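You operate a simulated robot arm through the tools that you are given. There is no shell and no other tool.

You are at the controls of a simulated two-armed robot. One attempt, no reset.

## Task
Slide the coupler carrier in, latch it, then wipe its track clean with the purple cloth.
Fine: use the small cloth by the seal button and put it back; leave the carrier latched. What is to be rubbed or washed off counts as gone when no trace of it is left.

It is judged by the outcome, as a careful person would: the job done as asked, and still so three seconds after it is handed in. It fails if anything else is knocked over, pushed out of place, dropped, spilled or broken. Lids that push on must go on centred and level and be pressed home; caps that screw on are set level and turned clockwise until they are tight. Flat cloth is picked up by pressing the open fingertips on it (5 to 10 N) and closing them slowly along it; thin cloth reads only 2 to 8 mm in the jaws.

## Robot
Two 7-joint arms with fingered hands on one trunk that stands fixed in place. Base frame: the origin is at the foot of the trunk, x ahead of it, y to its left, z up; the work surface is at about z = 860. Units: mm, degrees, N and s.
The left shoulder is at [99, 128, 1086], the right one opposite. Each reaches about 1156 mm from its shoulder. Payload 5 kg a hand.
The tool frame of a hand sits at the grasp point between the pads (the TCP): z along the fingers, y along the line on which they close. The tips reach 37 mm beyond it. The gripper opens to 124 mm; its body begins 43 mm behind the TCP. The gripper is a hand of 3 fingers: y runs from the thumb to the fingers, the wrist lies at [-21, -116, -203] in the tool frame, and closing takes about 1.5 s.
Orientation is that of the tool frame in the base frame, as a unit quaternion [w, x, y, z]. With the fingers straight down and the wrist toward the robot, the tool's x, y and z point along [0, 1, 0], [1, 0, 0] and [0, 0, -1] of the base frame.

## Interface
- The arms move only by the tool send_rows. It takes "left_deltas", "right_deltas" or both (then of equal length, played together; a hand with none holds still); each is a list of rows, each an object of numbers (a shift or turn left out is 0, a gripper value left out holds the last): "rx", "ry", "rz": the turn, a rotation vector about the base's x, y, z in degrees; "x", "y", "z": the shift along the base's x, y, z in mm. In form: [{"rx": .., "ry": .., "rz": .., "x": .., "y": .., "z": ..}, ...]. A call has 1 to 20 rows; each row is the pose to reach, as a shift and turn from the pose commanded when the call began. "left_gripper" and "right_gripper" are, for a hand that has rows, the finger opening in mm, from 0 to 124, set as the call begins (left out, the last holds). Each row takes 0.2 s and may step no farther than 50 mm and 8.6 degrees from the row before; otherwise, or with a gripper value out of range, the whole call is refused. Where a pose cannot be reached the arm comes as near as it can. A force on the tool above 90 N (or 10 N above the force at the start of the call, whichever is more), or a blocked arm, ends the call early, and 0.2 s more pass. Each finger travels about 45 mm/s and halts on what it meets, pressing with about 22 N; the grip force reading is that of the motor and also rises with nothing between the fingers. The clock runs only during rows and for 0.2 s after the last one: add rows that repeat a pose to give the fingers time. The reply holds the time, the measured pose of the TCP, the force on the tool along the base axes, the opening and the grip force, in the units named above and with some noise, with the torque about the TCP (base axes, N m) and any sound that the robot's microphone picked up.
- Cameras (640 x 400 px; columns grow to the right, rows downward): "scene" is now at [268, -22.4, 1279.7]; the picture's right is [-0.24, -0.97, 0.00], its down [-0.25, 0.06, -0.97] and it looks along [0.94, -0.24, -0.26] (base axes); focal length 300 px, centre (320, 200). "left" rides on the left gripper at [-72, -104, -154] in its tool frame; the picture's right is [-0.83, -0.26, 0.49], its down [0.51, -0.72, 0.47] and it looks along [0.23, 0.64, 0.73] (tool axes); focal length 243 px, centre (320, 200). "right" rides on the right gripper at [72, -104, -154] in its tool frame; the picture's right is [-0.83, 0.26, -0.49], its down [-0.51, -0.72, 0.47] and it looks along [-0.23, 0.64, 0.73] (tool axes); focal length 243 px, centre (320, 200). There is no depth. A picture from a camera that has moved, and an enlarged one, comes with that camera's place and axes in the base frame and with its lens.
- camera(camera): a new picture of that camera. No time passes.
- raise_lower(by): moves the trunk up (or, below 0, down) by that many mm; the arms and the scene camera ride with it, the base frame stays. It gives what a move gives, with no picture.
- curl_fingers(index, middle, thumb_bend, thumb_turn, hand): sets how far each is bent, from 0 (flat) to 100 (curled in); at 30 the hand is open as for a grip, at 70 the pads meet at the TCP. One left out holds its place. A second passes; each finger stops where it meets its share of the squeeze, and holds until it gets a number again. A gripper value or a shape takes the hand back. It gives what a move gives, with no picture; readings hold the bend of each and the force on the fingers (four entries, about 0 where the hand has none), thumb and palm. thumb_turn goes from beside the hand (0) to across from the fingers (100), as for a grip.
- preshape(shape, hand): the hand has 3 fingers and takes this shape, open, in about a second: jaw (thumb against the fingers, like two jaws); tri (thumb and two fingers); tip (a fingertip pinch); poke (one finger out to press); point (the index stretched); flat (the hand flat); cup (the hand cupped); fist (a fist). The gripper value then closes the fingers along that shape, each until it touches; the sizes above hold for jaw. It gives what a move gives, with no picture.
- aim_head(pan, tilt): turns the head with the scene camera to pan (to the left, within 80 degrees either way) and tilt (down, from -29 to 69), counted from straight ahead of the robot (the tilt from the chest, where the trunk bows). It gives what a move gives.
- enlarge(camera, box): a new picture of the part [left, top, right, bottom] of that camera's present view, enlarged. No time passes.
- job_done(): hands the job in; it is judged then, once.

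Places have to be worked out from the pictures, the camera data and where the tool is seen. Open the grippers and draw the arms clear of the work before you hand the job in, unless the task says otherwise.

The tools are called as a command line: name --argument value ..., lists and objects as JSON in quotes. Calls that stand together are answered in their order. send_rows: Moves the arms, as the interface text tells. Its arguments: {"type":"object","properties":{"left_deltas":{"type":"array"},"left_gripper":{"type":"number"},"right_deltas":{"type":"array"},"right_gripper":{"type":"number"}},"required":[]} The other tools are called the same way: raise_lower (by) moves the trunk up or down; preshape (shape, hand) gives the hand a shape; curl_fingers (index, middle, thumb_bend, thumb_turn, hand) moves the fingers one by one; aim_head (pan, tilt) turns the head that bears the scene camera; camera (camera) takes a picture; enlarge (camera, box) takes an enlarged picture of a part of a camera's view; job_done () hands the job in.

At the start:

```text
time_s: 0.0
left_ee_pos: [771.2, 187.8, 1227.4]
left_orientation: [-0.001, 0.707, 0.708, 0.0]
left_wrist_force: [0.6, 0.0, -0.1]
left_torque: [0.01, -0.05, 0.0]
left_width: 123.5
left_grip_force: 0.0
left_shape: jaw
left_bend: [30.0, 30.0, 30.0, 98.0]
left_finger forces: [0.0, 0.0, 0.0, 0.1, 0.1, 0.1]
right_ee_pos: [640.8, -441.8, 1267.0]
right_orientation: [0.0, 0.707, 0.707, 0.0]
right_wrist_force: [0.3, -0.2, -0.6]
right_torque: [0.03, 0.01, 0.05]
right_width: 123.6
right_grip_force: 0.0
right_shape: jaw
right_bend: [30.0, 30.0, 30.0, 98.0]
right_finger forces: [0.1, 0.0, 0.0, 0.0, 0.1, 0.0]
trunk travel left (down, up): [-275.0, 288.0]
head pan, tilt (commanded): [-14.2, 14.8]
```

scene: 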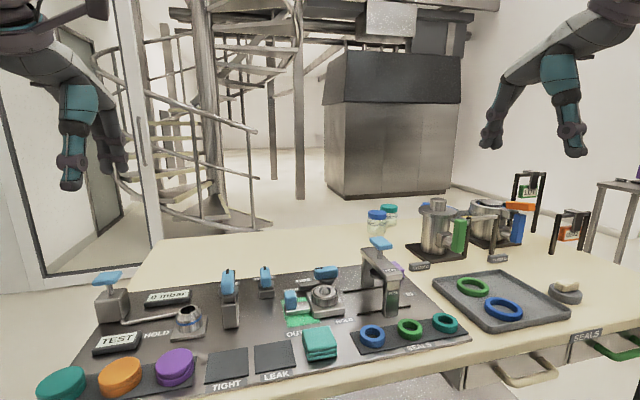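
right: 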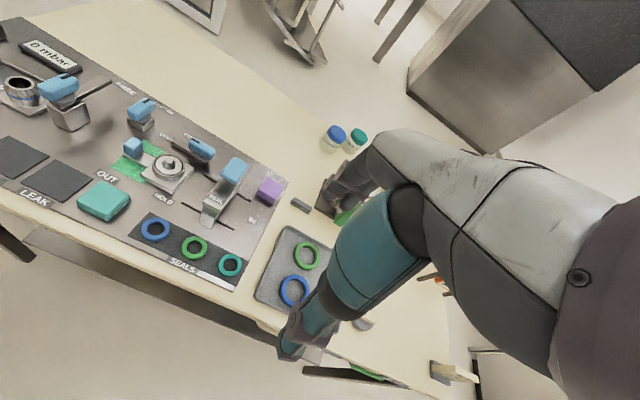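
left: 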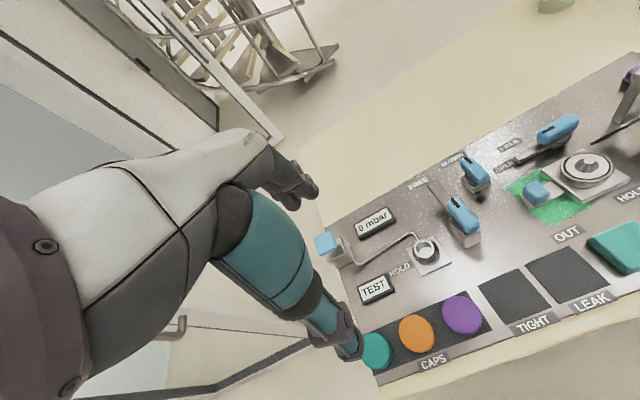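

I start by looking closely at the panel to identify the carrier, latch, track and cloth.

enlarge --camera "scene" --box '[200, 230, 480, 400]'

enlarge --camera "right" --box '[60, 80, 320, 290]'

enlarge --camera "left" --box '[400, 60, 640, 330]'

```text
2.29 times, centred on (340, 315) of scene
camera zoom: at [268.0, -22.4, 1279.7], right [-0.24, -0.97, 0.0], down [-0.25, 0.06, -0.97], along [0.94, -0.24, -0.26], focal length 685 px, centre (274, -63)
```

zoom: 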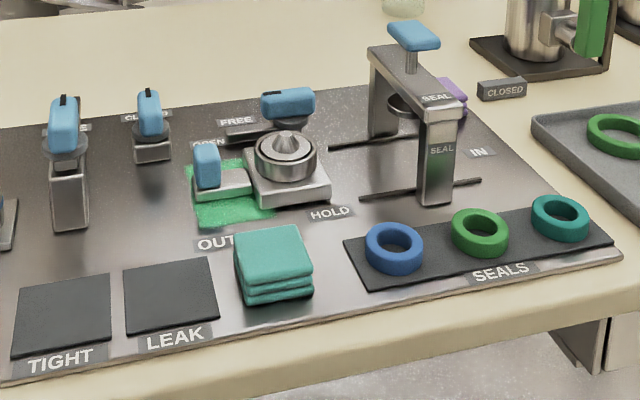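

```text
1.90 times, centred on (190, 185) of right
camera zoom: at [537.5, -368.5, 1419.5], right [0.26, -0.83, 0.49], down [-0.72, -0.51, -0.47], along [0.64, -0.23, -0.73], focal length 462 px, centre (568, 229)
```

zoom: 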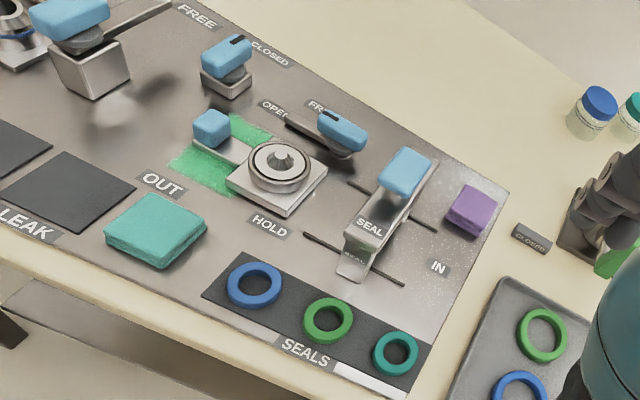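

```text
1.48 times, centred on (520, 195) of left
camera zoom: at [666.6, 114.2, 1381.1], right [-0.26, -0.83, -0.49], down [-0.72, 0.51, -0.47], along [0.64, 0.23, -0.73], focal length 359 px, centre (24, 207)
```

zoom: 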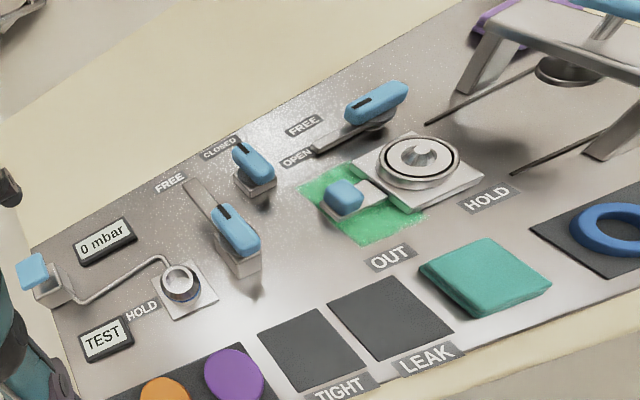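

The carrier is at OUT near (848, -174) and the press near (850, -304). A lever sits behind the carrier and the purple cloth is near (940, -390). I zoom further into each of these.

enlarge --camera "scene" --box '[260, 255, 360, 335]'

enlarge --camera "right" --box '[110, 90, 230, 190]'

enlarge --camera "left" --box '[480, 90, 640, 230]'

enlarge --camera "right" --box '[190, 130, 310, 240]'

enlarge --camera "scene" --box '[340, 230, 430, 330]'

```text
5.00 times, centred on (310, 295) of scene
camera zoom: at [268.0, -22.4, 1279.7], right [-0.24, -0.97, 0.0], down [-0.25, 0.06, -0.97], along [0.94, -0.24, -0.26], focal length 1498 px, centre (370, -275)
```

zoom: 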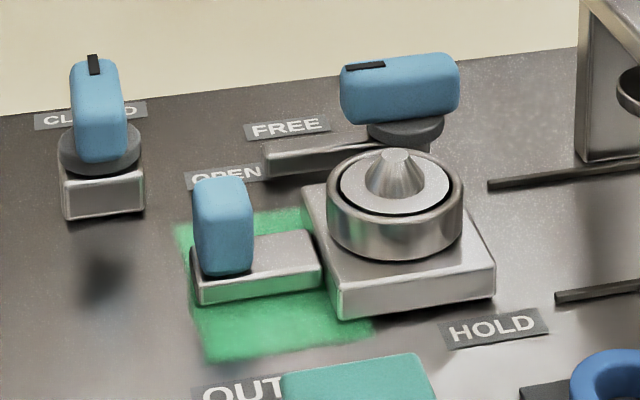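

```text
4.00 times, centred on (170, 140) of right
camera zoom: at [537.5, -368.5, 1419.5], right [0.26, -0.83, 0.49], down [-0.72, -0.51, -0.47], along [0.64, -0.23, -0.73], focal length 970 px, centre (920, 440)
```

zoom: 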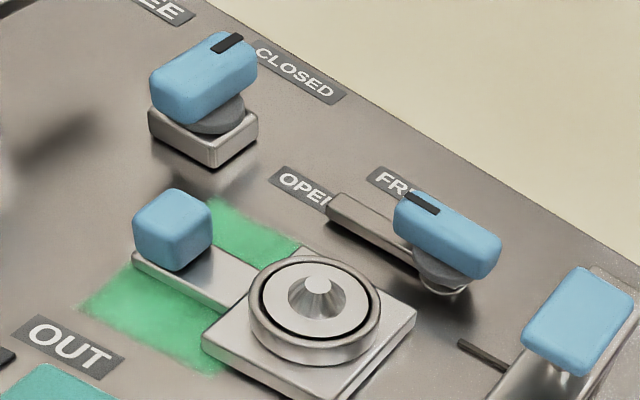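

```text
2.86 times, centred on (560, 160) of left
camera zoom: at [666.6, 114.2, 1381.1], right [-0.26, -0.83, -0.49], down [-0.72, 0.51, -0.47], along [0.64, 0.23, -0.73], focal length 693 px, centre (-366, 314)
```

zoom: 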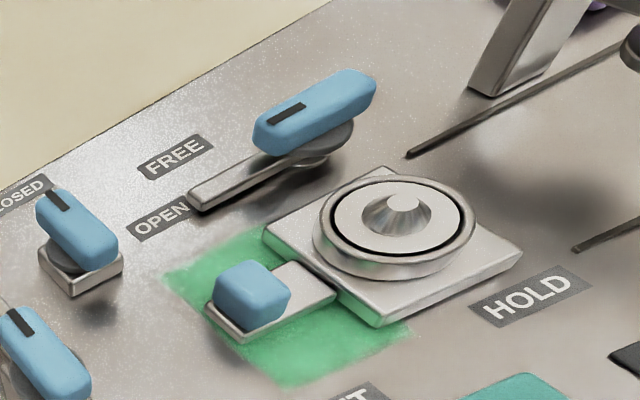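

```text
3.64 times, centred on (250, 185) of right
camera zoom: at [537.5, -368.5, 1419.5], right [0.26, -0.83, 0.49], down [-0.72, -0.51, -0.47], along [0.64, -0.23, -0.73], focal length 882 px, centre (574, 254)
```

zoom: 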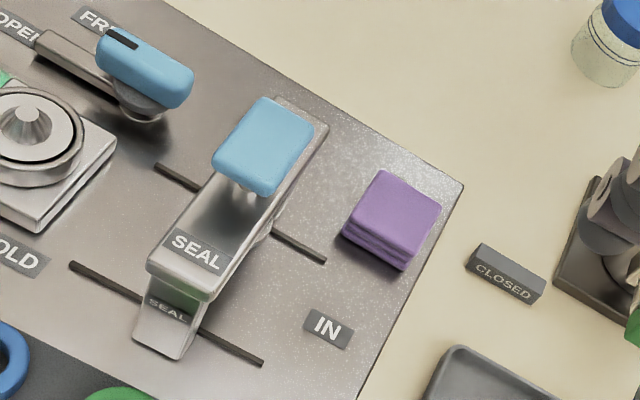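

```text
4.00 times, centred on (385, 280) of scene
camera zoom: at [268.0, -22.4, 1279.7], right [-0.24, -0.97, 0.0], down [-0.25, 0.06, -0.97], along [0.94, -0.24, -0.26], focal length 1198 px, centre (60, -120)
```

zoom: 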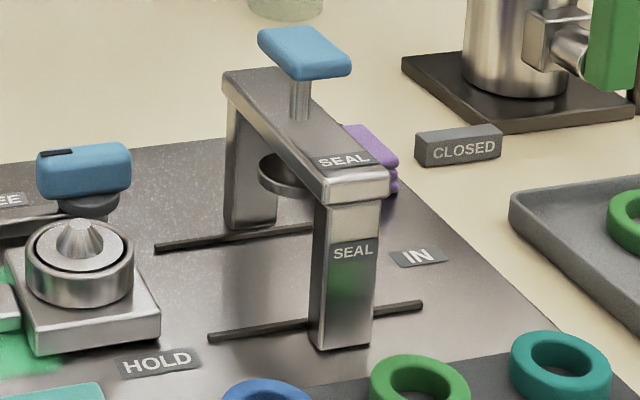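

Before planning contacts I want to know the hand's shape, so I zoom in on both hands as they are seen now.

enlarge --camera "scene" --box '[440, 0, 640, 180]'

enlarge --camera "scene" --box '[0, 0, 200, 220]'

```text
2.22 times, centred on (540, 90) of scene
camera zoom: at [268.0, -22.4, 1279.7], right [-0.24, -0.97, 0.0], down [-0.25, 0.06, -0.97], along [0.94, -0.24, -0.26], focal length 666 px, centre (-169, 444)
```

zoom: 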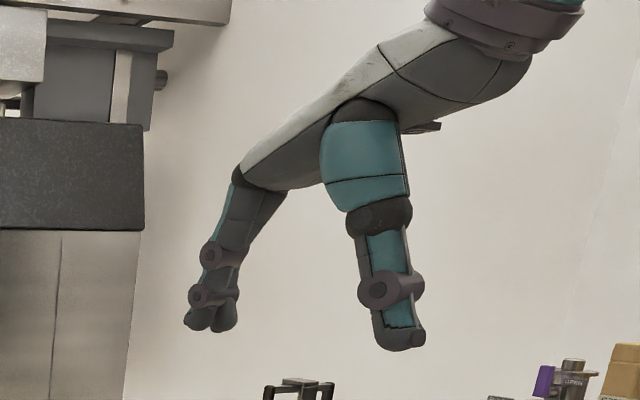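

```text
1.82 times, centred on (100, 110) of scene
camera zoom: at [268.0, -22.4, 1279.7], right [-0.24, -0.97, 0.0], down [-0.25, 0.06, -0.97], along [0.94, -0.24, -0.26], focal length 545 px, centre (720, 364)
```

zoom: 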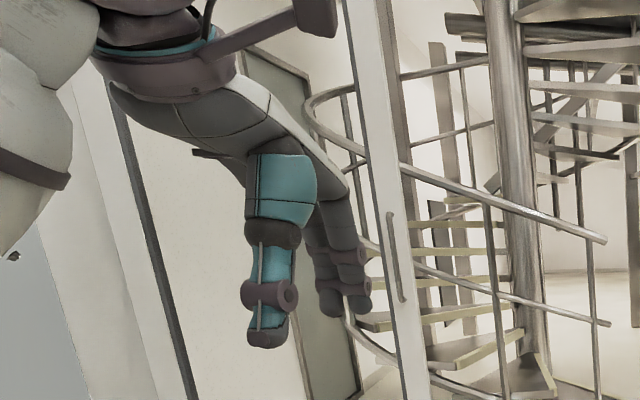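

The knob sits near (846, -103, 900), the latch pivot near (920, -204), and the press button near (844, -309, 1013). I bring the left hand, closed, above a spot just left of the knob, and look again before descending.

send_rows --left_deltas '[{"x": 10, "y": -34, "z": -15}, {"x": 21, "y": -68, "z": -30}, {"x": 32, "y": -102, "z": -45}, {"x": 43, "y": -136, "z": -60}, {"x": 54, "y": -170, "z": -75}, {"x": 65, "y": -204, "z": -95}, {"x": 75, "y": -238, "z": -115}, {"x": 75, "y": -238, "z": -140}, {"x": 75, "y": -238, "z": -140}]' --left_gripper 0

camera --camera "scene"

camera --camera "left"

camera --camera "right"

```text
time_s: 2.0
left_ee_pos: [843.7, -52.2, 1090.3]
left_orientation: [-0.001, 0.707, 0.707, 0.0]
left_wrist_force: [-0.4, -0.8, -0.1]
left_torque: [0.01, -0.02, 0.0]
left_width: 0.0
left_grip_force: 22.3
left_shape: jaw
left_bend: [70.0, 70.0, 56.0, 100.0]
left_finger forces: [0.0, 0.1, 0.1, 0.1, 0.1, 0.0]
right_ee_pos: [641.0, -441.0, 1266.1]
right_orientation: [0.0, 0.707, 0.707, 0.0]
right_wrist_force: [-0.1, -1.0, -0.1]
right_torque: [0.01, 0.0, -0.03]
right_width: 123.6
right_grip_force: 0.0
right_shape: jaw
right_bend: [30.0, 30.0, 30.0, 98.0]
right_finger forces: [0.0, 0.0, 0.0, 0.1, 0.1, 0.1]
trunk travel left (down, up): [-275.0, 288.0]
head pan, tilt (commanded): [-14.2, 14.8]
```

```text
taken
camera scene: at [267.5, -23.1, 1279.9], right [-0.24, -0.97, 0.0], down [-0.25, 0.06, -0.97], along [0.94, -0.24, -0.26], focal length 300 px, centre (320, 200)
```

scene: 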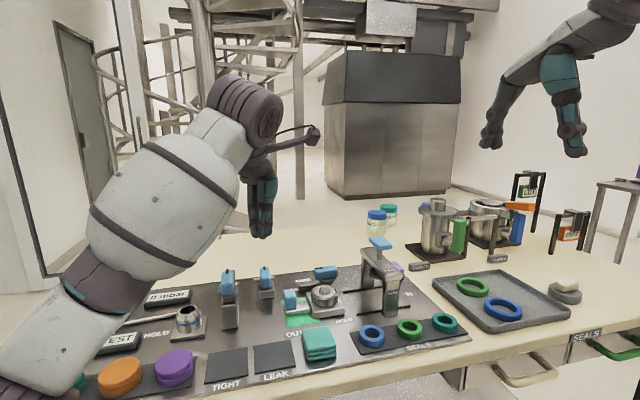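

```text
taken
camera left: at [740.4, -125.2, 1242.4], right [-0.26, -0.83, -0.49], down [-0.72, 0.51, -0.47], along [0.64, 0.23, -0.73], focal length 243 px, centre (320, 200)
```

left: 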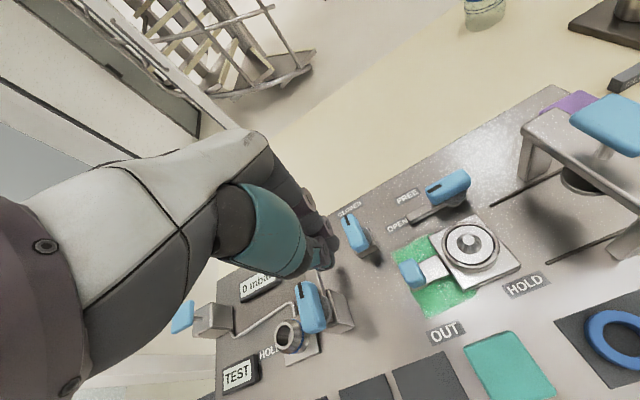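

```text
taken
camera right: at [536.9, -369.4, 1419.5], right [0.26, -0.83, 0.49], down [-0.72, -0.51, -0.47], along [0.64, -0.23, -0.73], focal length 243 px, centre (320, 200)
```

right: 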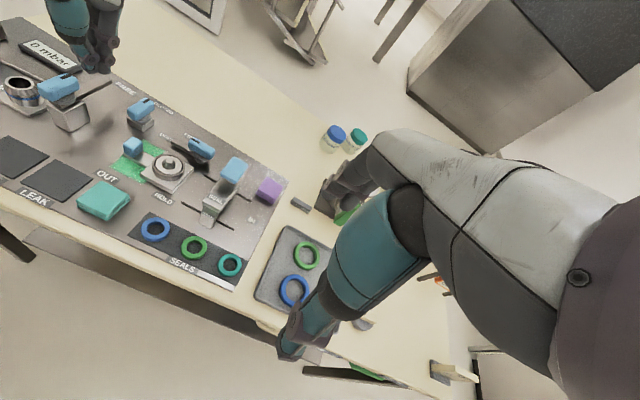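

The left hand is near (844, -52, 1090) and closed. I zoom on the closed fingertips to gauge their width before descending.

enlarge --camera "scene" --box '[200, 120, 360, 330]'

enlarge --camera "right" --box '[30, 0, 230, 200]'

enlarge --camera "left" --box '[220, 150, 560, 340]'

```text
1.90 times, centred on (280, 225) of scene
camera zoom: at [267.5, -23.1, 1279.9], right [-0.24, -0.97, 0.0], down [-0.25, 0.06, -0.97], along [0.94, -0.24, -0.26], focal length 570 px, centre (396, 152)
```

zoom: 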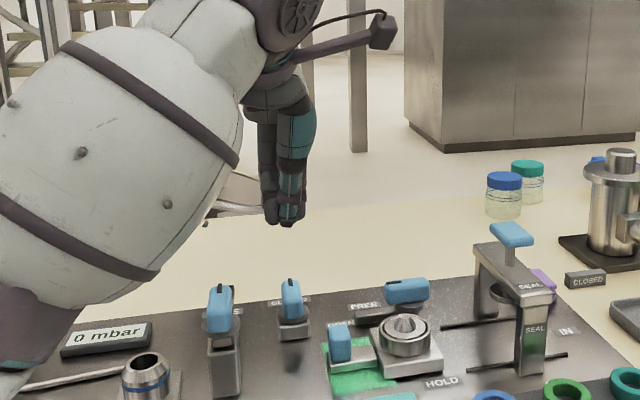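

```text
2.00 times, centred on (130, 100) of right
camera zoom: at [536.9, -369.4, 1419.5], right [0.26, -0.83, 0.49], down [-0.72, -0.51, -0.47], along [0.64, -0.23, -0.73], focal length 485 px, centre (700, 400)
```

zoom: 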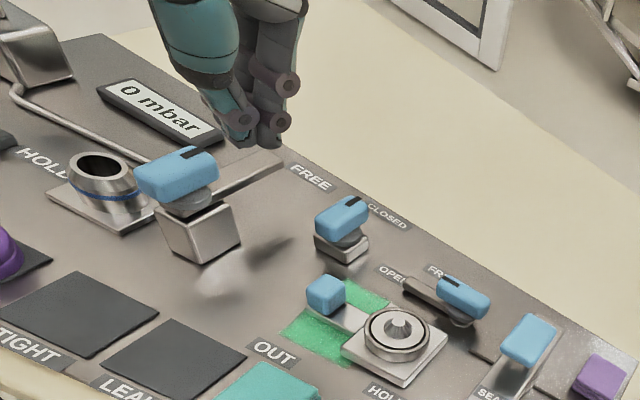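

```text
1.88 times, centred on (390, 245) of left
camera zoom: at [740.4, -125.2, 1242.4], right [-0.26, -0.83, -0.49], down [-0.72, 0.51, -0.47], along [0.64, 0.23, -0.73], focal length 457 px, centre (188, 115)
```

zoom: 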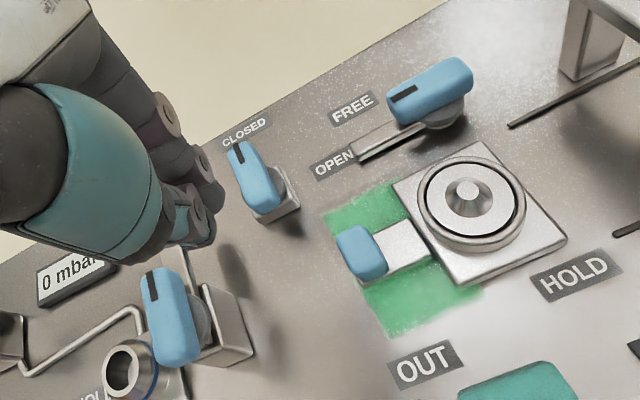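

The closed fingers are about 42 mm wide. I descend to the left of the knob (TCP z ≈ 926, tips about 889), keeping a gap to the knob's left face at y ≈ -89.

send_rows --left_deltas '[{"x": 2, "y": 2, "z": -35}, {"x": 2, "y": 2, "z": -75}, {"x": 2, "y": 2, "z": -110}, {"x": 2, "y": 2, "z": -135}, {"x": 2, "y": 2, "z": -150}, {"x": 2, "y": 2, "z": -161}, {"x": 2, "y": 2, "z": -161}]'

enlarge --camera "scene" --box '[220, 200, 360, 340]'

enlarge --camera "right" --box '[70, 60, 230, 220]'

```text
time_s: 3.6
left_ee_pos: [847.9, -48.5, 926.4]
left_orientation: [0.0, 0.707, 0.707, 0.001]
left_wrist_force: [0.2, -0.1, 0.0]
left_torque: [0.01, -0.01, -0.02]
left_width: 0.1
left_grip_force: 22.1
left_shape: jaw
left_bend: [70.0, 70.0, 56.0, 100.0]
left_finger forces: [0.1, 0.0, 0.0, 0.0, 0.0, 0.0]
right_ee_pos: [641.5, -441.4, 1267.7]
right_orientation: [0.0, 0.707, 0.707, 0.001]
right_wrist_force: [-0.7, -0.6, 0.6]
right_torque: [0.02, -0.03, 0.0]
right_width: 123.6
right_grip_force: 0.0
right_shape: jaw
right_bend: [30.0, 30.0, 30.0, 98.0]
right_finger forces: [0.0, 0.1, 0.1, 0.1, 0.0, 0.0]
trunk travel left (down, up): [-275.0, 288.0]
head pan, tilt (commanded): [-14.2, 14.8]
```

```text
2.86 times, centred on (290, 270) of scene
camera zoom: at [267.8, -22.5, 1279.8], right [-0.24, -0.97, 0.0], down [-0.25, 0.06, -0.97], along [0.94, -0.24, -0.26], focal length 856 px, centre (406, 0)
```

zoom: 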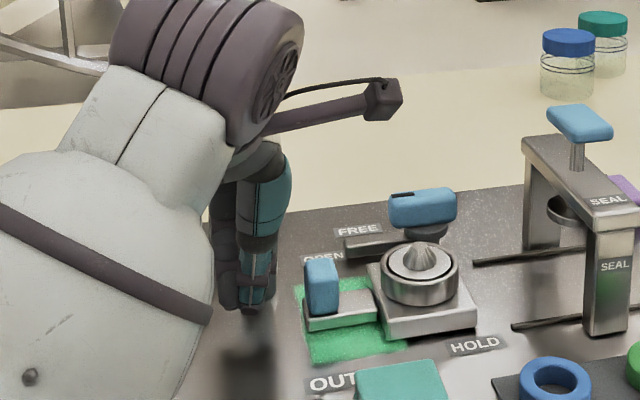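

```text
2.50 times, centred on (150, 140) of right
camera zoom: at [537.2, -368.7, 1419.6], right [0.26, -0.83, 0.49], down [-0.72, -0.51, -0.47], along [0.64, -0.23, -0.73], focal length 606 px, centre (745, 350)
```

zoom: 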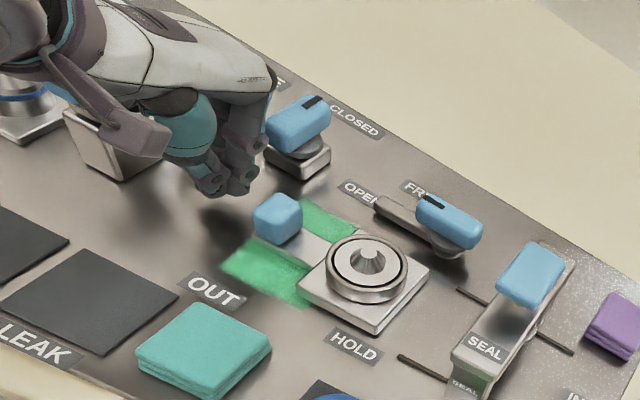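

The hand is clear on all sides. I push slowly towards -y against the knob; contact is expected after about 20 mm.

send_rows --left_deltas '[{"y": -8}, {"y": -15}, {"y": -20}, {"y": -25}, {"y": -30}, {"y": -36}, {"y": -42}, {"y": -48}, {"y": -54}, {"y": -60}]'

enlarge --camera "scene" --box '[220, 200, 400, 340]'

enlarge --camera "right" --box '[70, 60, 250, 220]'

```text
time_s: 5.8
left_ee_pos: [847.3, -108.9, 927.6]
left_orientation: [0.0, 0.707, 0.707, 0.0]
left_wrist_force: [-0.6, 0.9, -0.7]
left_torque: [0.02, 0.03, 0.0]
left_width: 0.1
left_grip_force: 21.8
left_shape: jaw
left_bend: [70.0, 70.0, 56.0, 100.0]
left_finger forces: [0.1, 0.1, 0.0, 0.0, 0.1, 0.1]
right_ee_pos: [641.5, -441.2, 1266.4]
right_orientation: [-0.001, 0.707, 0.707, 0.0]
right_wrist_force: [0.5, 0.0, 0.0]
right_torque: [0.0, -0.01, 0.02]
right_width: 123.8
right_grip_force: 0.0
right_shape: jaw
right_bend: [30.0, 30.0, 30.0, 98.0]
right_finger forces: [0.0, 0.1, 0.0, 0.0, 0.0, 0.0]
trunk travel left (down, up): [-275.0, 288.0]
head pan, tilt (commanded): [-14.2, 14.8]
```

```text
2.86 times, centred on (310, 270) of scene
camera zoom: at [268.0, -22.7, 1279.7], right [-0.24, -0.97, 0.0], down [-0.25, 0.06, -0.97], along [0.94, -0.24, -0.26], focal length 856 px, centre (349, 0)
```

zoom: 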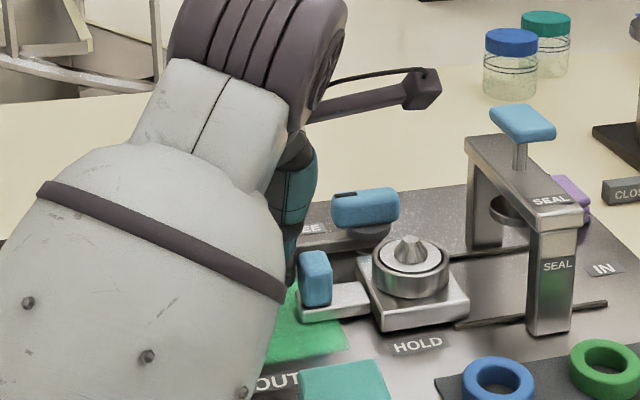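

```text
2.50 times, centred on (160, 140) of right
camera zoom: at [537.5, -368.8, 1419.4], right [0.26, -0.83, 0.49], down [-0.72, -0.51, -0.47], along [0.64, -0.23, -0.73], focal length 606 px, centre (720, 350)
```

zoom: 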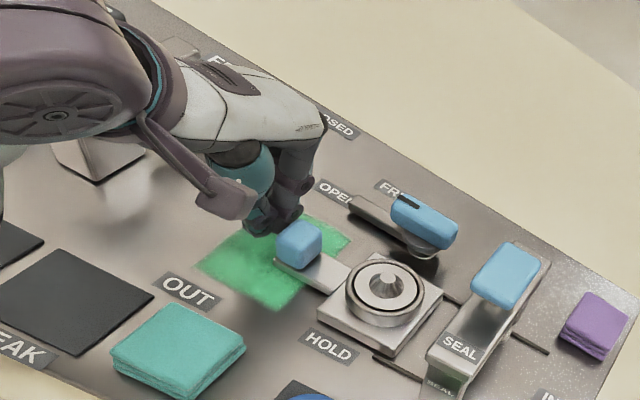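

The carrier slides easily (about 1 N) and has moved roughly 38 mm. I keep pushing towards IN, slowing near the expected end.

send_rows --left_deltas '[{"y": -6}, {"y": -12}, {"y": -18}, {"y": -24}, {"y": -30}, {"y": -36}, {"y": -42}, {"y": -48}, {"y": -54}, {"y": -60}, {"y": -66}, {"y": -70}]'

enlarge --camera "scene" --box '[220, 200, 420, 340]'

enlarge --camera "right" --box '[90, 60, 290, 240]'

camera --camera "left"

```text
time_s: 8.4
left_ee_pos: [848.2, -178.5, 927.7]
left_orientation: [0.001, 0.707, 0.707, 0.0]
left_wrist_force: [-0.2, 0.0, -0.2]
left_torque: [0.01, -0.04, -0.02]
left_width: 0.0
left_grip_force: 22.1
left_shape: jaw
left_bend: [70.0, 70.0, 56.0, 100.0]
left_finger forces: [0.3, 0.0, 0.0, 0.0, 0.0, 0.0]
right_ee_pos: [640.9, -440.5, 1265.7]
right_orientation: [0.0, 0.708, 0.707, -0.001]
right_wrist_force: [0.2, -0.4, -0.5]
right_torque: [0.02, 0.0, 0.0]
right_width: 123.5
right_grip_force: 0.1
right_shape: jaw
right_bend: [30.0, 30.0, 30.0, 98.0]
right_finger forces: [0.1, 0.1, 0.1, 0.0, 0.0, 0.0]
trunk travel left (down, up): [-275.0, 288.0]
head pan, tilt (commanded): [-14.2, 14.8]
```

```text
2.86 times, centred on (320, 270) of scene
camera zoom: at [267.9, -22.5, 1279.8], right [-0.24, -0.97, 0.0], down [-0.25, 0.06, -0.97], along [0.94, -0.24, -0.26], focal length 856 px, centre (320, 0)
```

zoom: 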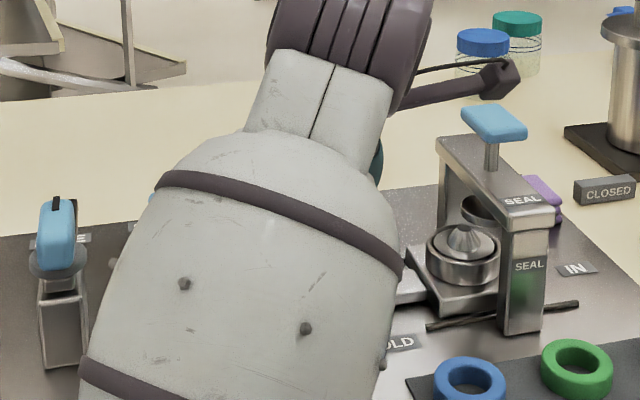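

```text
2.22 times, centred on (190, 150) of right
camera zoom: at [537.4, -368.7, 1419.5], right [0.26, -0.83, 0.49], down [-0.72, -0.51, -0.47], along [0.64, -0.23, -0.73], focal length 539 px, centre (609, 311)
```

zoom: 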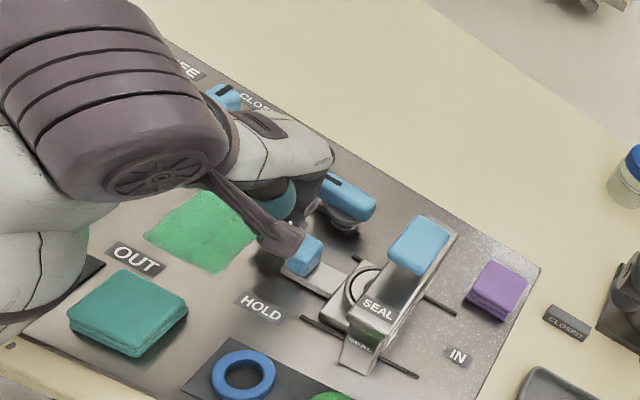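

```text
taken
camera left: at [743.8, -252.2, 1080.3], right [-0.26, -0.83, -0.49], down [-0.72, 0.51, -0.47], along [0.64, 0.23, -0.73], focal length 243 px, centre (320, 200)
```

left: 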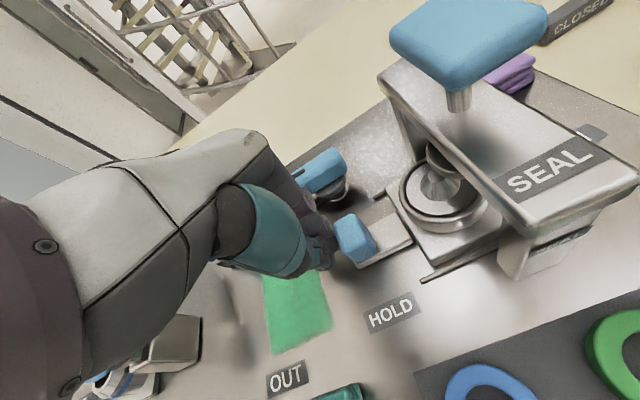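

The nest is at about y = -290 and the press plunger at about -306, so about 15–20 mm remain. I continue in small steps.

send_rows --left_deltas '[{"y": -3}, {"y": -6}, {"y": -9}, {"y": -12}, {"y": -14}, {"y": -14}]'

enlarge --camera "scene" --box '[320, 220, 420, 330]'

enlarge --camera "left" --box '[240, 80, 560, 290]'

```text
time_s: 9.8
left_ee_pos: [845.9, -193.4, 929.0]
left_orientation: [-0.001, 0.707, 0.707, 0.0]
left_wrist_force: [0.2, 0.4, 0.0]
left_torque: [-0.01, 0.02, 0.01]
left_width: 0.0
left_grip_force: 22.1
left_shape: jaw
left_bend: [70.0, 70.0, 56.0, 100.0]
left_finger forces: [0.1, 0.1, 0.0, 0.1, 0.0, 0.0]
right_ee_pos: [640.6, -441.7, 1267.0]
right_orientation: [0.0, 0.707, 0.707, 0.0]
right_wrist_force: [0.2, 0.0, -0.4]
right_torque: [0.0, 0.03, 0.01]
right_width: 123.6
right_grip_force: 0.0
right_shape: jaw
right_bend: [30.0, 30.0, 30.0, 98.0]
right_finger forces: [0.0, 0.0, 0.1, 0.1, 0.0, 0.1]
trunk travel left (down, up): [-275.0, 288.0]
head pan, tilt (commanded): [-14.2, 14.8]
```

```text
3.64 times, centred on (370, 275) of scene
camera zoom: at [268.0, -22.4, 1279.7], right [-0.24, -0.97, 0.0], down [-0.25, 0.06, -0.97], along [0.94, -0.24, -0.26], focal length 1089 px, centre (138, -73)
```

zoom: 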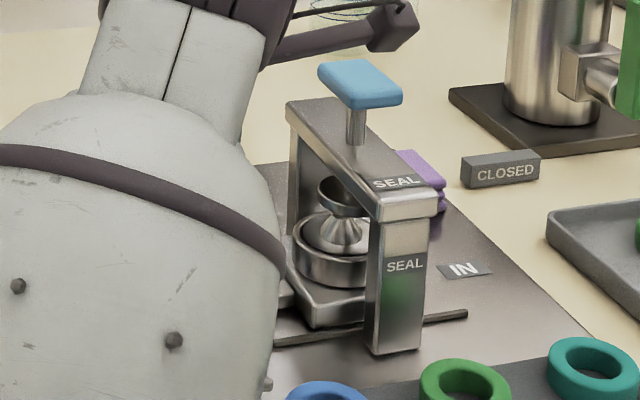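

```text
1.90 times, centred on (400, 185) of left
camera zoom: at [743.2, -265.7, 1080.5], right [-0.26, -0.83, -0.49], down [-0.72, 0.51, -0.47], along [0.64, 0.23, -0.73], focal length 462 px, centre (168, 229)
```

zoom: 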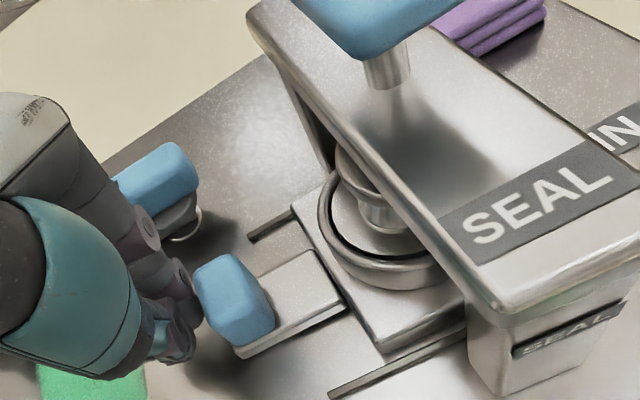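

Nest is near y = -302, plunger about -305, and no stop felt yet. I creep on a few more millimetres to feel for the end stop.

send_rows --left_deltas '[{"y": -1.5}, {"y": -3}, {"y": -4.5}, {"y": -6}, {"y": -6}]'

enlarge --camera "left" --box '[240, 80, 560, 290]'

```text
time_s: 11.0
left_ee_pos: [847.3, -201.5, 926.8]
left_orientation: [0.0, 0.707, 0.707, 0.0]
left_wrist_force: [0.1, 0.1, -0.8]
left_torque: [0.01, 0.01, 0.02]
left_width: 0.0
left_grip_force: 22.4
left_shape: jaw
left_bend: [70.0, 70.0, 56.0, 100.0]
left_finger forces: [0.0, 0.1, 0.1, 0.0, 0.1, 0.0]
right_ee_pos: [640.9, -442.7, 1266.9]
right_orientation: [0.0, 0.707, 0.707, 0.0]
right_wrist_force: [0.3, 0.3, -0.2]
right_torque: [-0.02, -0.02, -0.01]
right_width: 123.6
right_grip_force: 0.2
right_shape: jaw
right_bend: [30.0, 30.0, 30.0, 98.0]
right_finger forces: [0.1, 0.1, 0.0, 0.1, 0.0, 0.0]
trunk travel left (down, up): [-275.0, 288.0]
head pan, tilt (commanded): [-14.2, 14.8]
```

```text
1.90 times, centred on (400, 185) of left
camera zoom: at [743.4, -272.0, 1080.2], right [-0.26, -0.83, -0.49], down [-0.72, 0.51, -0.47], along [0.64, 0.23, -0.73], focal length 462 px, centre (168, 229)
```

zoom: 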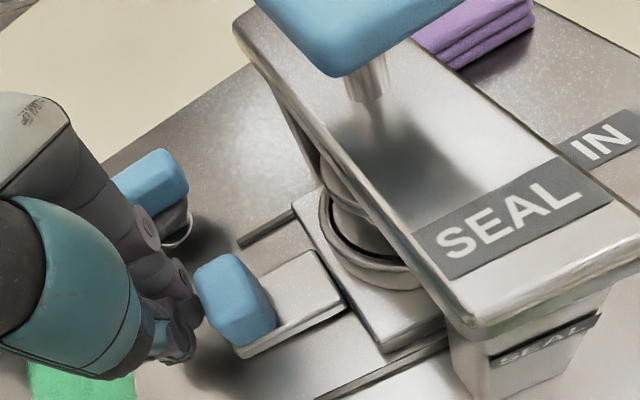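

Still sliding with the hand. I check alignment of the nest to the plunger from the other cameras before going further.

enlarge --camera "scene" --box '[340, 240, 410, 320]'

enlarge --camera "right" --box '[160, 130, 290, 240]'

```text
5.00 times, centred on (375, 280) of scene
camera zoom: at [268.0, -22.3, 1279.7], right [-0.24, -0.97, 0.0], down [-0.25, 0.06, -0.97], along [0.94, -0.24, -0.26], focal length 1498 px, centre (45, -200)
```

zoom: 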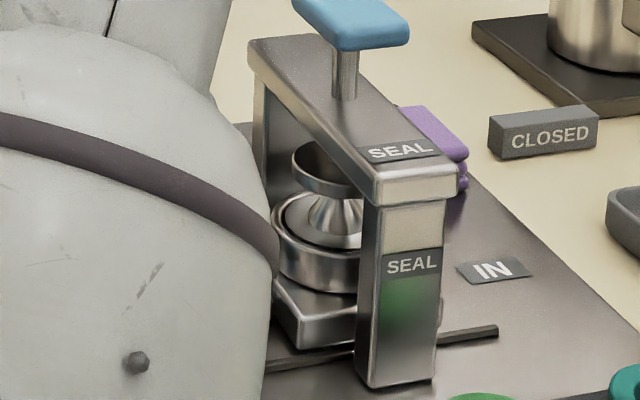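

```text
3.64 times, centred on (225, 185) of right
camera zoom: at [537.5, -368.4, 1419.5], right [0.26, -0.83, 0.49], down [-0.72, -0.51, -0.47], along [0.64, -0.23, -0.73], focal length 882 px, centre (666, 254)
```

zoom: 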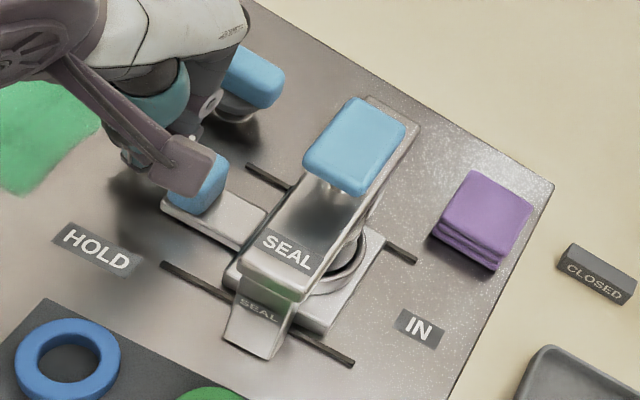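

The nest centre (y ≈ -311) and the plunger rod (≈ -310) look aligned. I nudge a bit further to find whether there is a hard stop.

send_rows --left_deltas '[{"y": -1}, {"y": -2}, {"y": -3}, {"y": -4}, {"y": -4}]'

enlarge --camera "right" --box '[160, 130, 290, 240]'

```text
time_s: 12.2
left_ee_pos: [847.2, -200.8, 926.6]
left_orientation: [0.0, 0.707, 0.707, 0.0]
left_wrist_force: [-1.4, 8.0, -0.5]
left_torque: [0.13, 0.01, 0.08]
left_width: 0.0
left_grip_force: 22.1
left_shape: jaw
left_bend: [70.0, 70.0, 56.0, 100.0]
left_finger forces: [6.8, 0.0, 0.0, 0.1, 0.0, 0.0]
right_ee_pos: [641.8, -440.3, 1266.3]
right_orientation: [0.0, 0.707, 0.707, 0.001]
right_wrist_force: [-1.1, 0.0, -0.1]
right_torque: [0.0, 0.02, -0.04]
right_width: 123.8
right_grip_force: 0.1
right_shape: jaw
right_bend: [30.0, 30.0, 30.0, 98.0]
right_finger forces: [0.1, 0.0, 0.0, 0.0, 0.1, 0.0]
trunk travel left (down, up): [-275.0, 288.0]
head pan, tilt (commanded): [-14.2, 14.8]
```

```text
3.64 times, centred on (225, 185) of right
camera zoom: at [537.4, -367.6, 1419.8], right [0.26, -0.83, 0.49], down [-0.72, -0.51, -0.47], along [0.64, -0.23, -0.73], focal length 882 px, centre (666, 254)
```

zoom: 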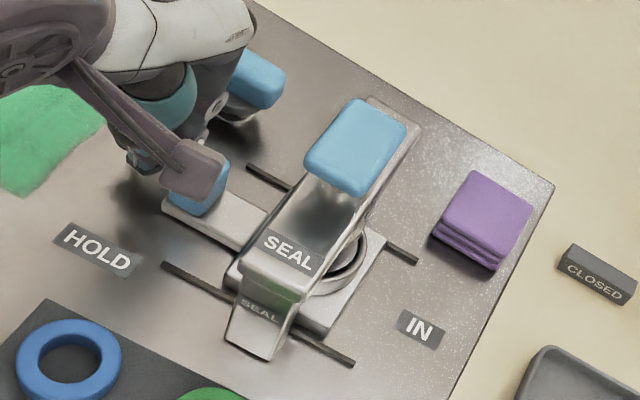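

A stop: 8 N reaction and the position holds, so the carrier is fully IN. I back the hand off to +y and up, then look at the latch from the left camera.

send_rows --left_deltas '[{"y": 4}, {"y": 14}, {"y": 25}, {"y": 40, "z": 20}, {"y": 60, "z": 60}, {"y": 80, "z": 100}, {"y": 90, "z": 130}, {"y": 90, "z": 130}]'

camera --camera "left"

enlarge --camera "scene" --box '[260, 230, 420, 340]'

enlarge --camera "right" --box '[100, 90, 260, 210]'

```text
time_s: 14.0
left_ee_pos: [846.6, -113.5, 1059.6]
left_orientation: [0.0, 0.707, 0.707, -0.001]
left_wrist_force: [0.1, 0.1, -0.8]
left_torque: [0.02, 0.03, -0.01]
left_width: 0.0
left_grip_force: 21.7
left_shape: jaw
left_bend: [70.0, 70.0, 56.0, 100.0]
left_finger forces: [0.0, 0.1, 0.1, 0.0, 0.1, 0.0]
right_ee_pos: [641.1, -440.9, 1265.1]
right_orientation: [0.0, 0.707, 0.707, 0.0]
right_wrist_force: [0.2, -0.7, 0.1]
right_torque: [0.01, 0.03, -0.02]
right_width: 123.5
right_grip_force: 0.0
right_shape: jaw
right_bend: [30.0, 30.0, 30.0, 98.0]
right_finger forces: [0.0, 0.0, 0.0, 0.1, 0.0, 0.1]
trunk travel left (down, up): [-275.0, 288.0]
head pan, tilt (commanded): [-14.2, 14.8]
```

```text
taken
camera left: at [742.6, -185.8, 1211.9], right [-0.26, -0.83, -0.49], down [-0.72, 0.51, -0.47], along [0.64, 0.23, -0.73], focal length 243 px, centre (320, 200)
```

left: 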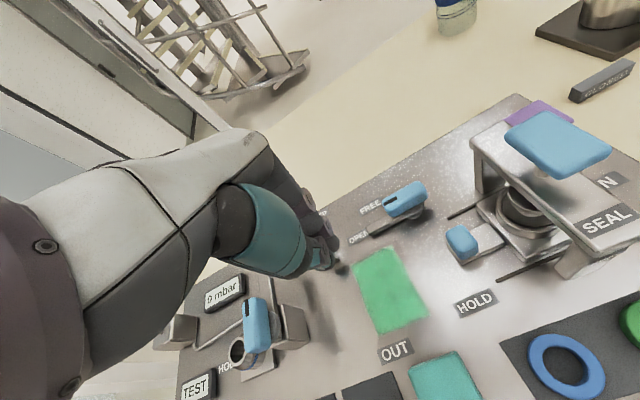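

```text
3.64 times, centred on (340, 285) of scene
camera zoom: at [268.4, -22.5, 1279.6], right [-0.24, -0.97, 0.0], down [-0.25, 0.06, -0.97], along [0.94, -0.24, -0.26], focal length 1089 px, centre (247, -109)
```

zoom: 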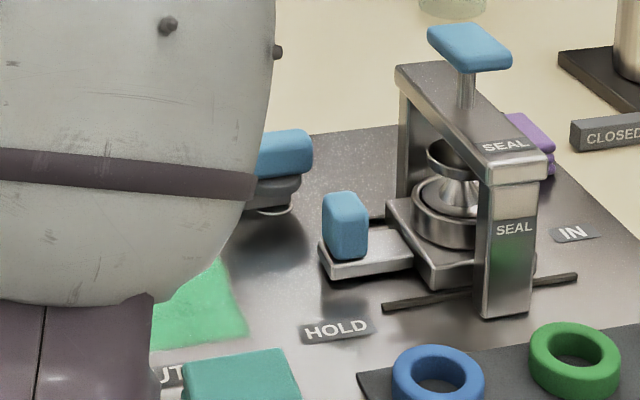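

```text
3.33 times, centred on (180, 150) of right
camera zoom: at [538.0, -368.6, 1419.2], right [0.26, -0.83, 0.49], down [-0.72, -0.51, -0.47], along [0.64, -0.23, -0.73], focal length 809 px, centre (787, 367)
```

zoom: 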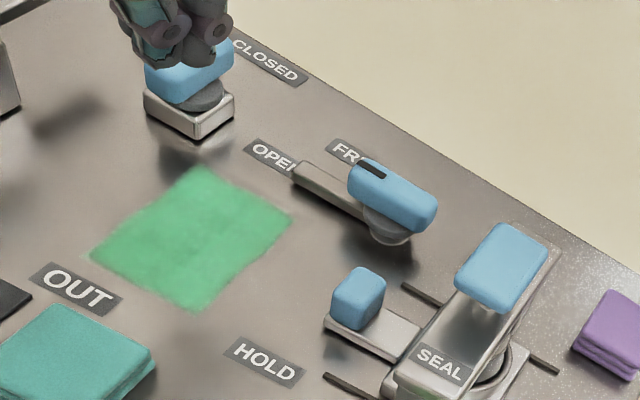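

The carrier is fully under the press, and the green smear on the track now shows fully: roughly x 797–898, y -84 to -152. I zoom on the latch to fix its geometry.

enlarge --camera "left" --box '[340, 160, 520, 280]'

enlarge --camera "right" --box '[160, 120, 220, 170]'

```text
3.33 times, centred on (430, 220) of left
camera zoom: at [742.6, -185.8, 1211.9], right [-0.26, -0.83, -0.49], down [-0.72, 0.51, -0.47], along [0.64, 0.23, -0.73], focal length 809 px, centre (-47, 133)
```

zoom: 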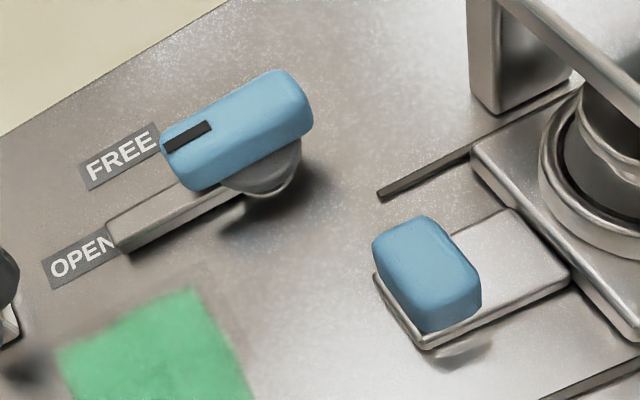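

```text
8.00 times, centred on (190, 145) of right
camera zoom: at [538.0, -368.6, 1419.2], right [0.26, -0.83, 0.49], down [-0.72, -0.51, -0.47], along [0.64, -0.23, -0.73], focal length 1941 px, centre (1360, 640)
```

zoom: 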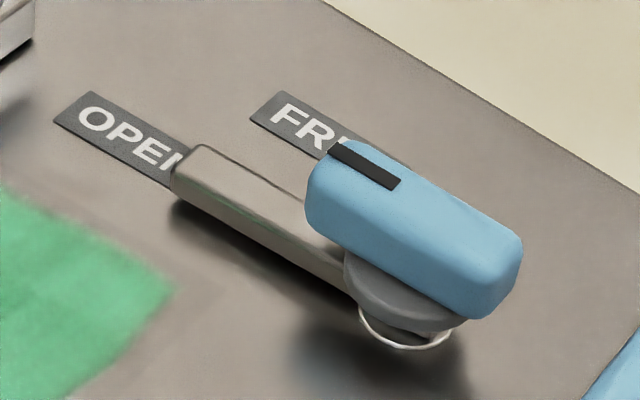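

The handle is centred near (920, -207, 920) and about 58 mm long, with its bar tip at about (918, -141, 890). I move the closed left hand over to the far side of the handle's +y end (x ≈ 965) and lower it to TCP z ≈ 945, clear of the handle.

send_rows --left_deltas '[{"x": 30, "y": -18}, {"x": 60, "y": -36}, {"x": 90, "y": -55}, {"x": 118, "y": -73}, {"x": 118, "y": -73, "z": -35}, {"x": 118, "y": -73, "z": -70}, {"x": 118, "y": -73, "z": -85}, {"x": 118, "y": -73, "z": -85}]'

camera --camera "left"

enlarge --camera "right" --box '[100, 60, 280, 210]'

enlarge --camera "scene" --box '[240, 200, 420, 330]'

```text
time_s: 15.8
left_ee_pos: [967.7, -185.8, 972.6]
left_orientation: [0.001, 0.707, 0.707, 0.0]
left_wrist_force: [-0.1, 0.2, 0.2]
left_torque: [-0.01, -0.05, -0.03]
left_width: 0.1
left_grip_force: 22.3
left_shape: jaw
left_bend: [70.0, 70.0, 56.0, 100.0]
left_finger forces: [0.1, 0.0, 0.0, 0.0, 0.0, 0.1]
right_ee_pos: [640.9, -440.6, 1267.0]
right_orientation: [0.0, 0.707, 0.707, 0.0]
right_wrist_force: [-0.1, 1.1, 0.6]
right_torque: [0.04, -0.02, 0.0]
right_width: 123.6
right_grip_force: 0.0
right_shape: jaw
right_bend: [30.0, 30.0, 30.0, 98.0]
right_finger forces: [0.0, 0.0, 0.0, 0.1, 0.0, 0.0]
trunk travel left (down, up): [-275.0, 288.0]
head pan, tilt (commanded): [-14.2, 14.8]
```

```text
taken
camera left: at [863.1, -258.6, 1125.0], right [-0.26, -0.83, -0.49], down [-0.72, 0.51, -0.47], along [0.64, 0.23, -0.73], focal length 243 px, centre (320, 200)
```

left: 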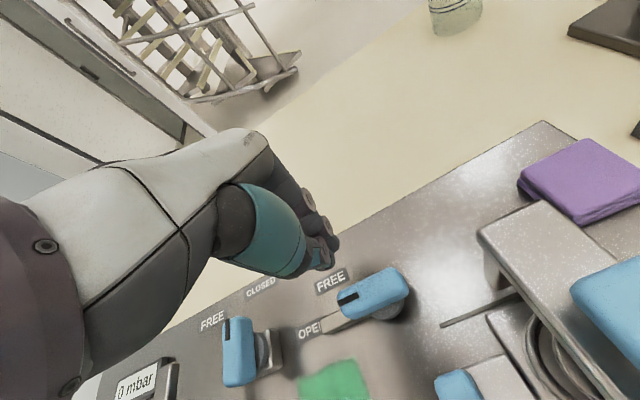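

```text
2.67 times, centred on (190, 135) of right
camera zoom: at [537.5, -368.5, 1419.5], right [0.26, -0.83, 0.49], down [-0.72, -0.51, -0.47], along [0.64, -0.23, -0.73], focal length 647 px, centre (667, 373)
```

zoom: 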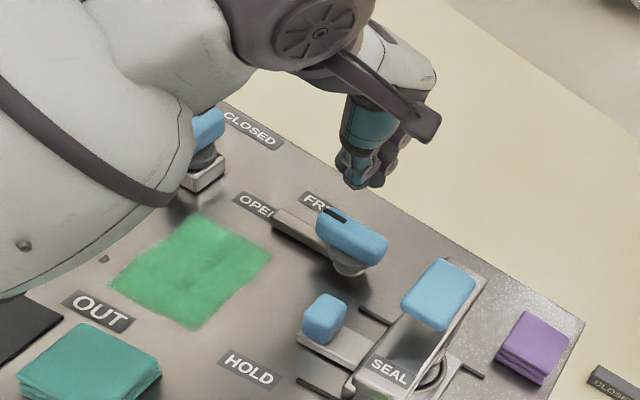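

```text
3.08 times, centred on (330, 265) of scene
camera zoom: at [268.0, -22.3, 1279.8], right [-0.24, -0.97, 0.0], down [-0.25, 0.06, -0.97], along [0.94, -0.24, -0.26], focal length 922 px, centre (289, 0)
```

zoom: 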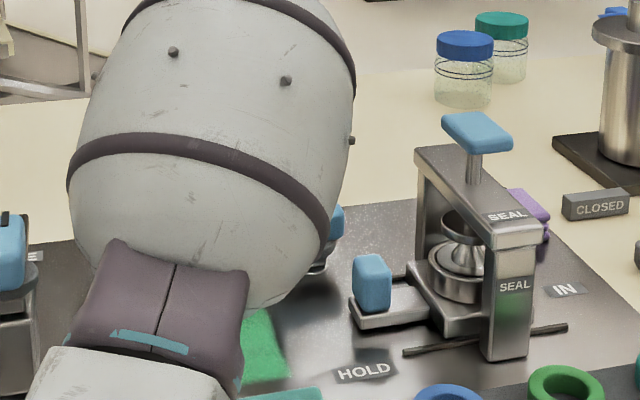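

The left hand hangs at x ≈ 968 behind the handle, clear of it. I check the whole scene so the elbow is not near anything on the table.

camera --camera "scene"

enlarge --camera "left" --box '[200, 160, 460, 400]'

```text
taken
camera scene: at [268.0, -22.3, 1279.8], right [-0.24, -0.97, 0.0], down [-0.25, 0.06, -0.97], along [0.94, -0.24, -0.26], focal length 300 px, centre (320, 200)
```

scene: 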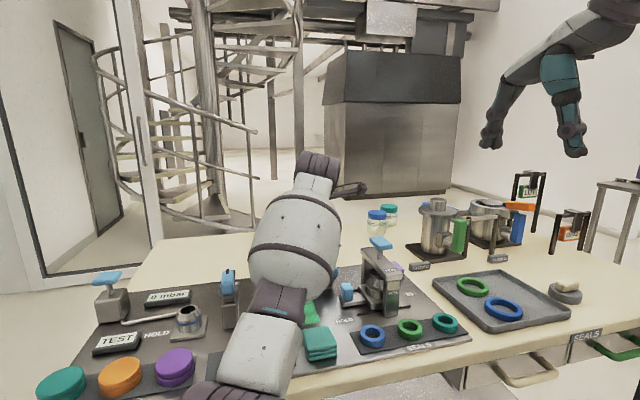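

```text
1.67 times, centred on (330, 280) of left
camera zoom: at [863.1, -258.6, 1125.0], right [-0.26, -0.83, -0.49], down [-0.72, 0.51, -0.47], along [0.64, 0.23, -0.73], focal length 404 px, centre (303, 67)
```

zoom: 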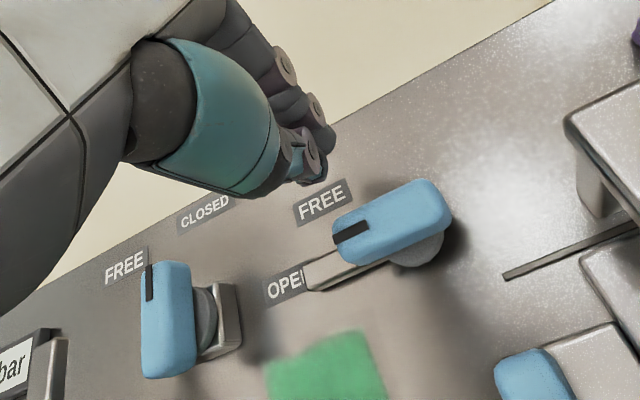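

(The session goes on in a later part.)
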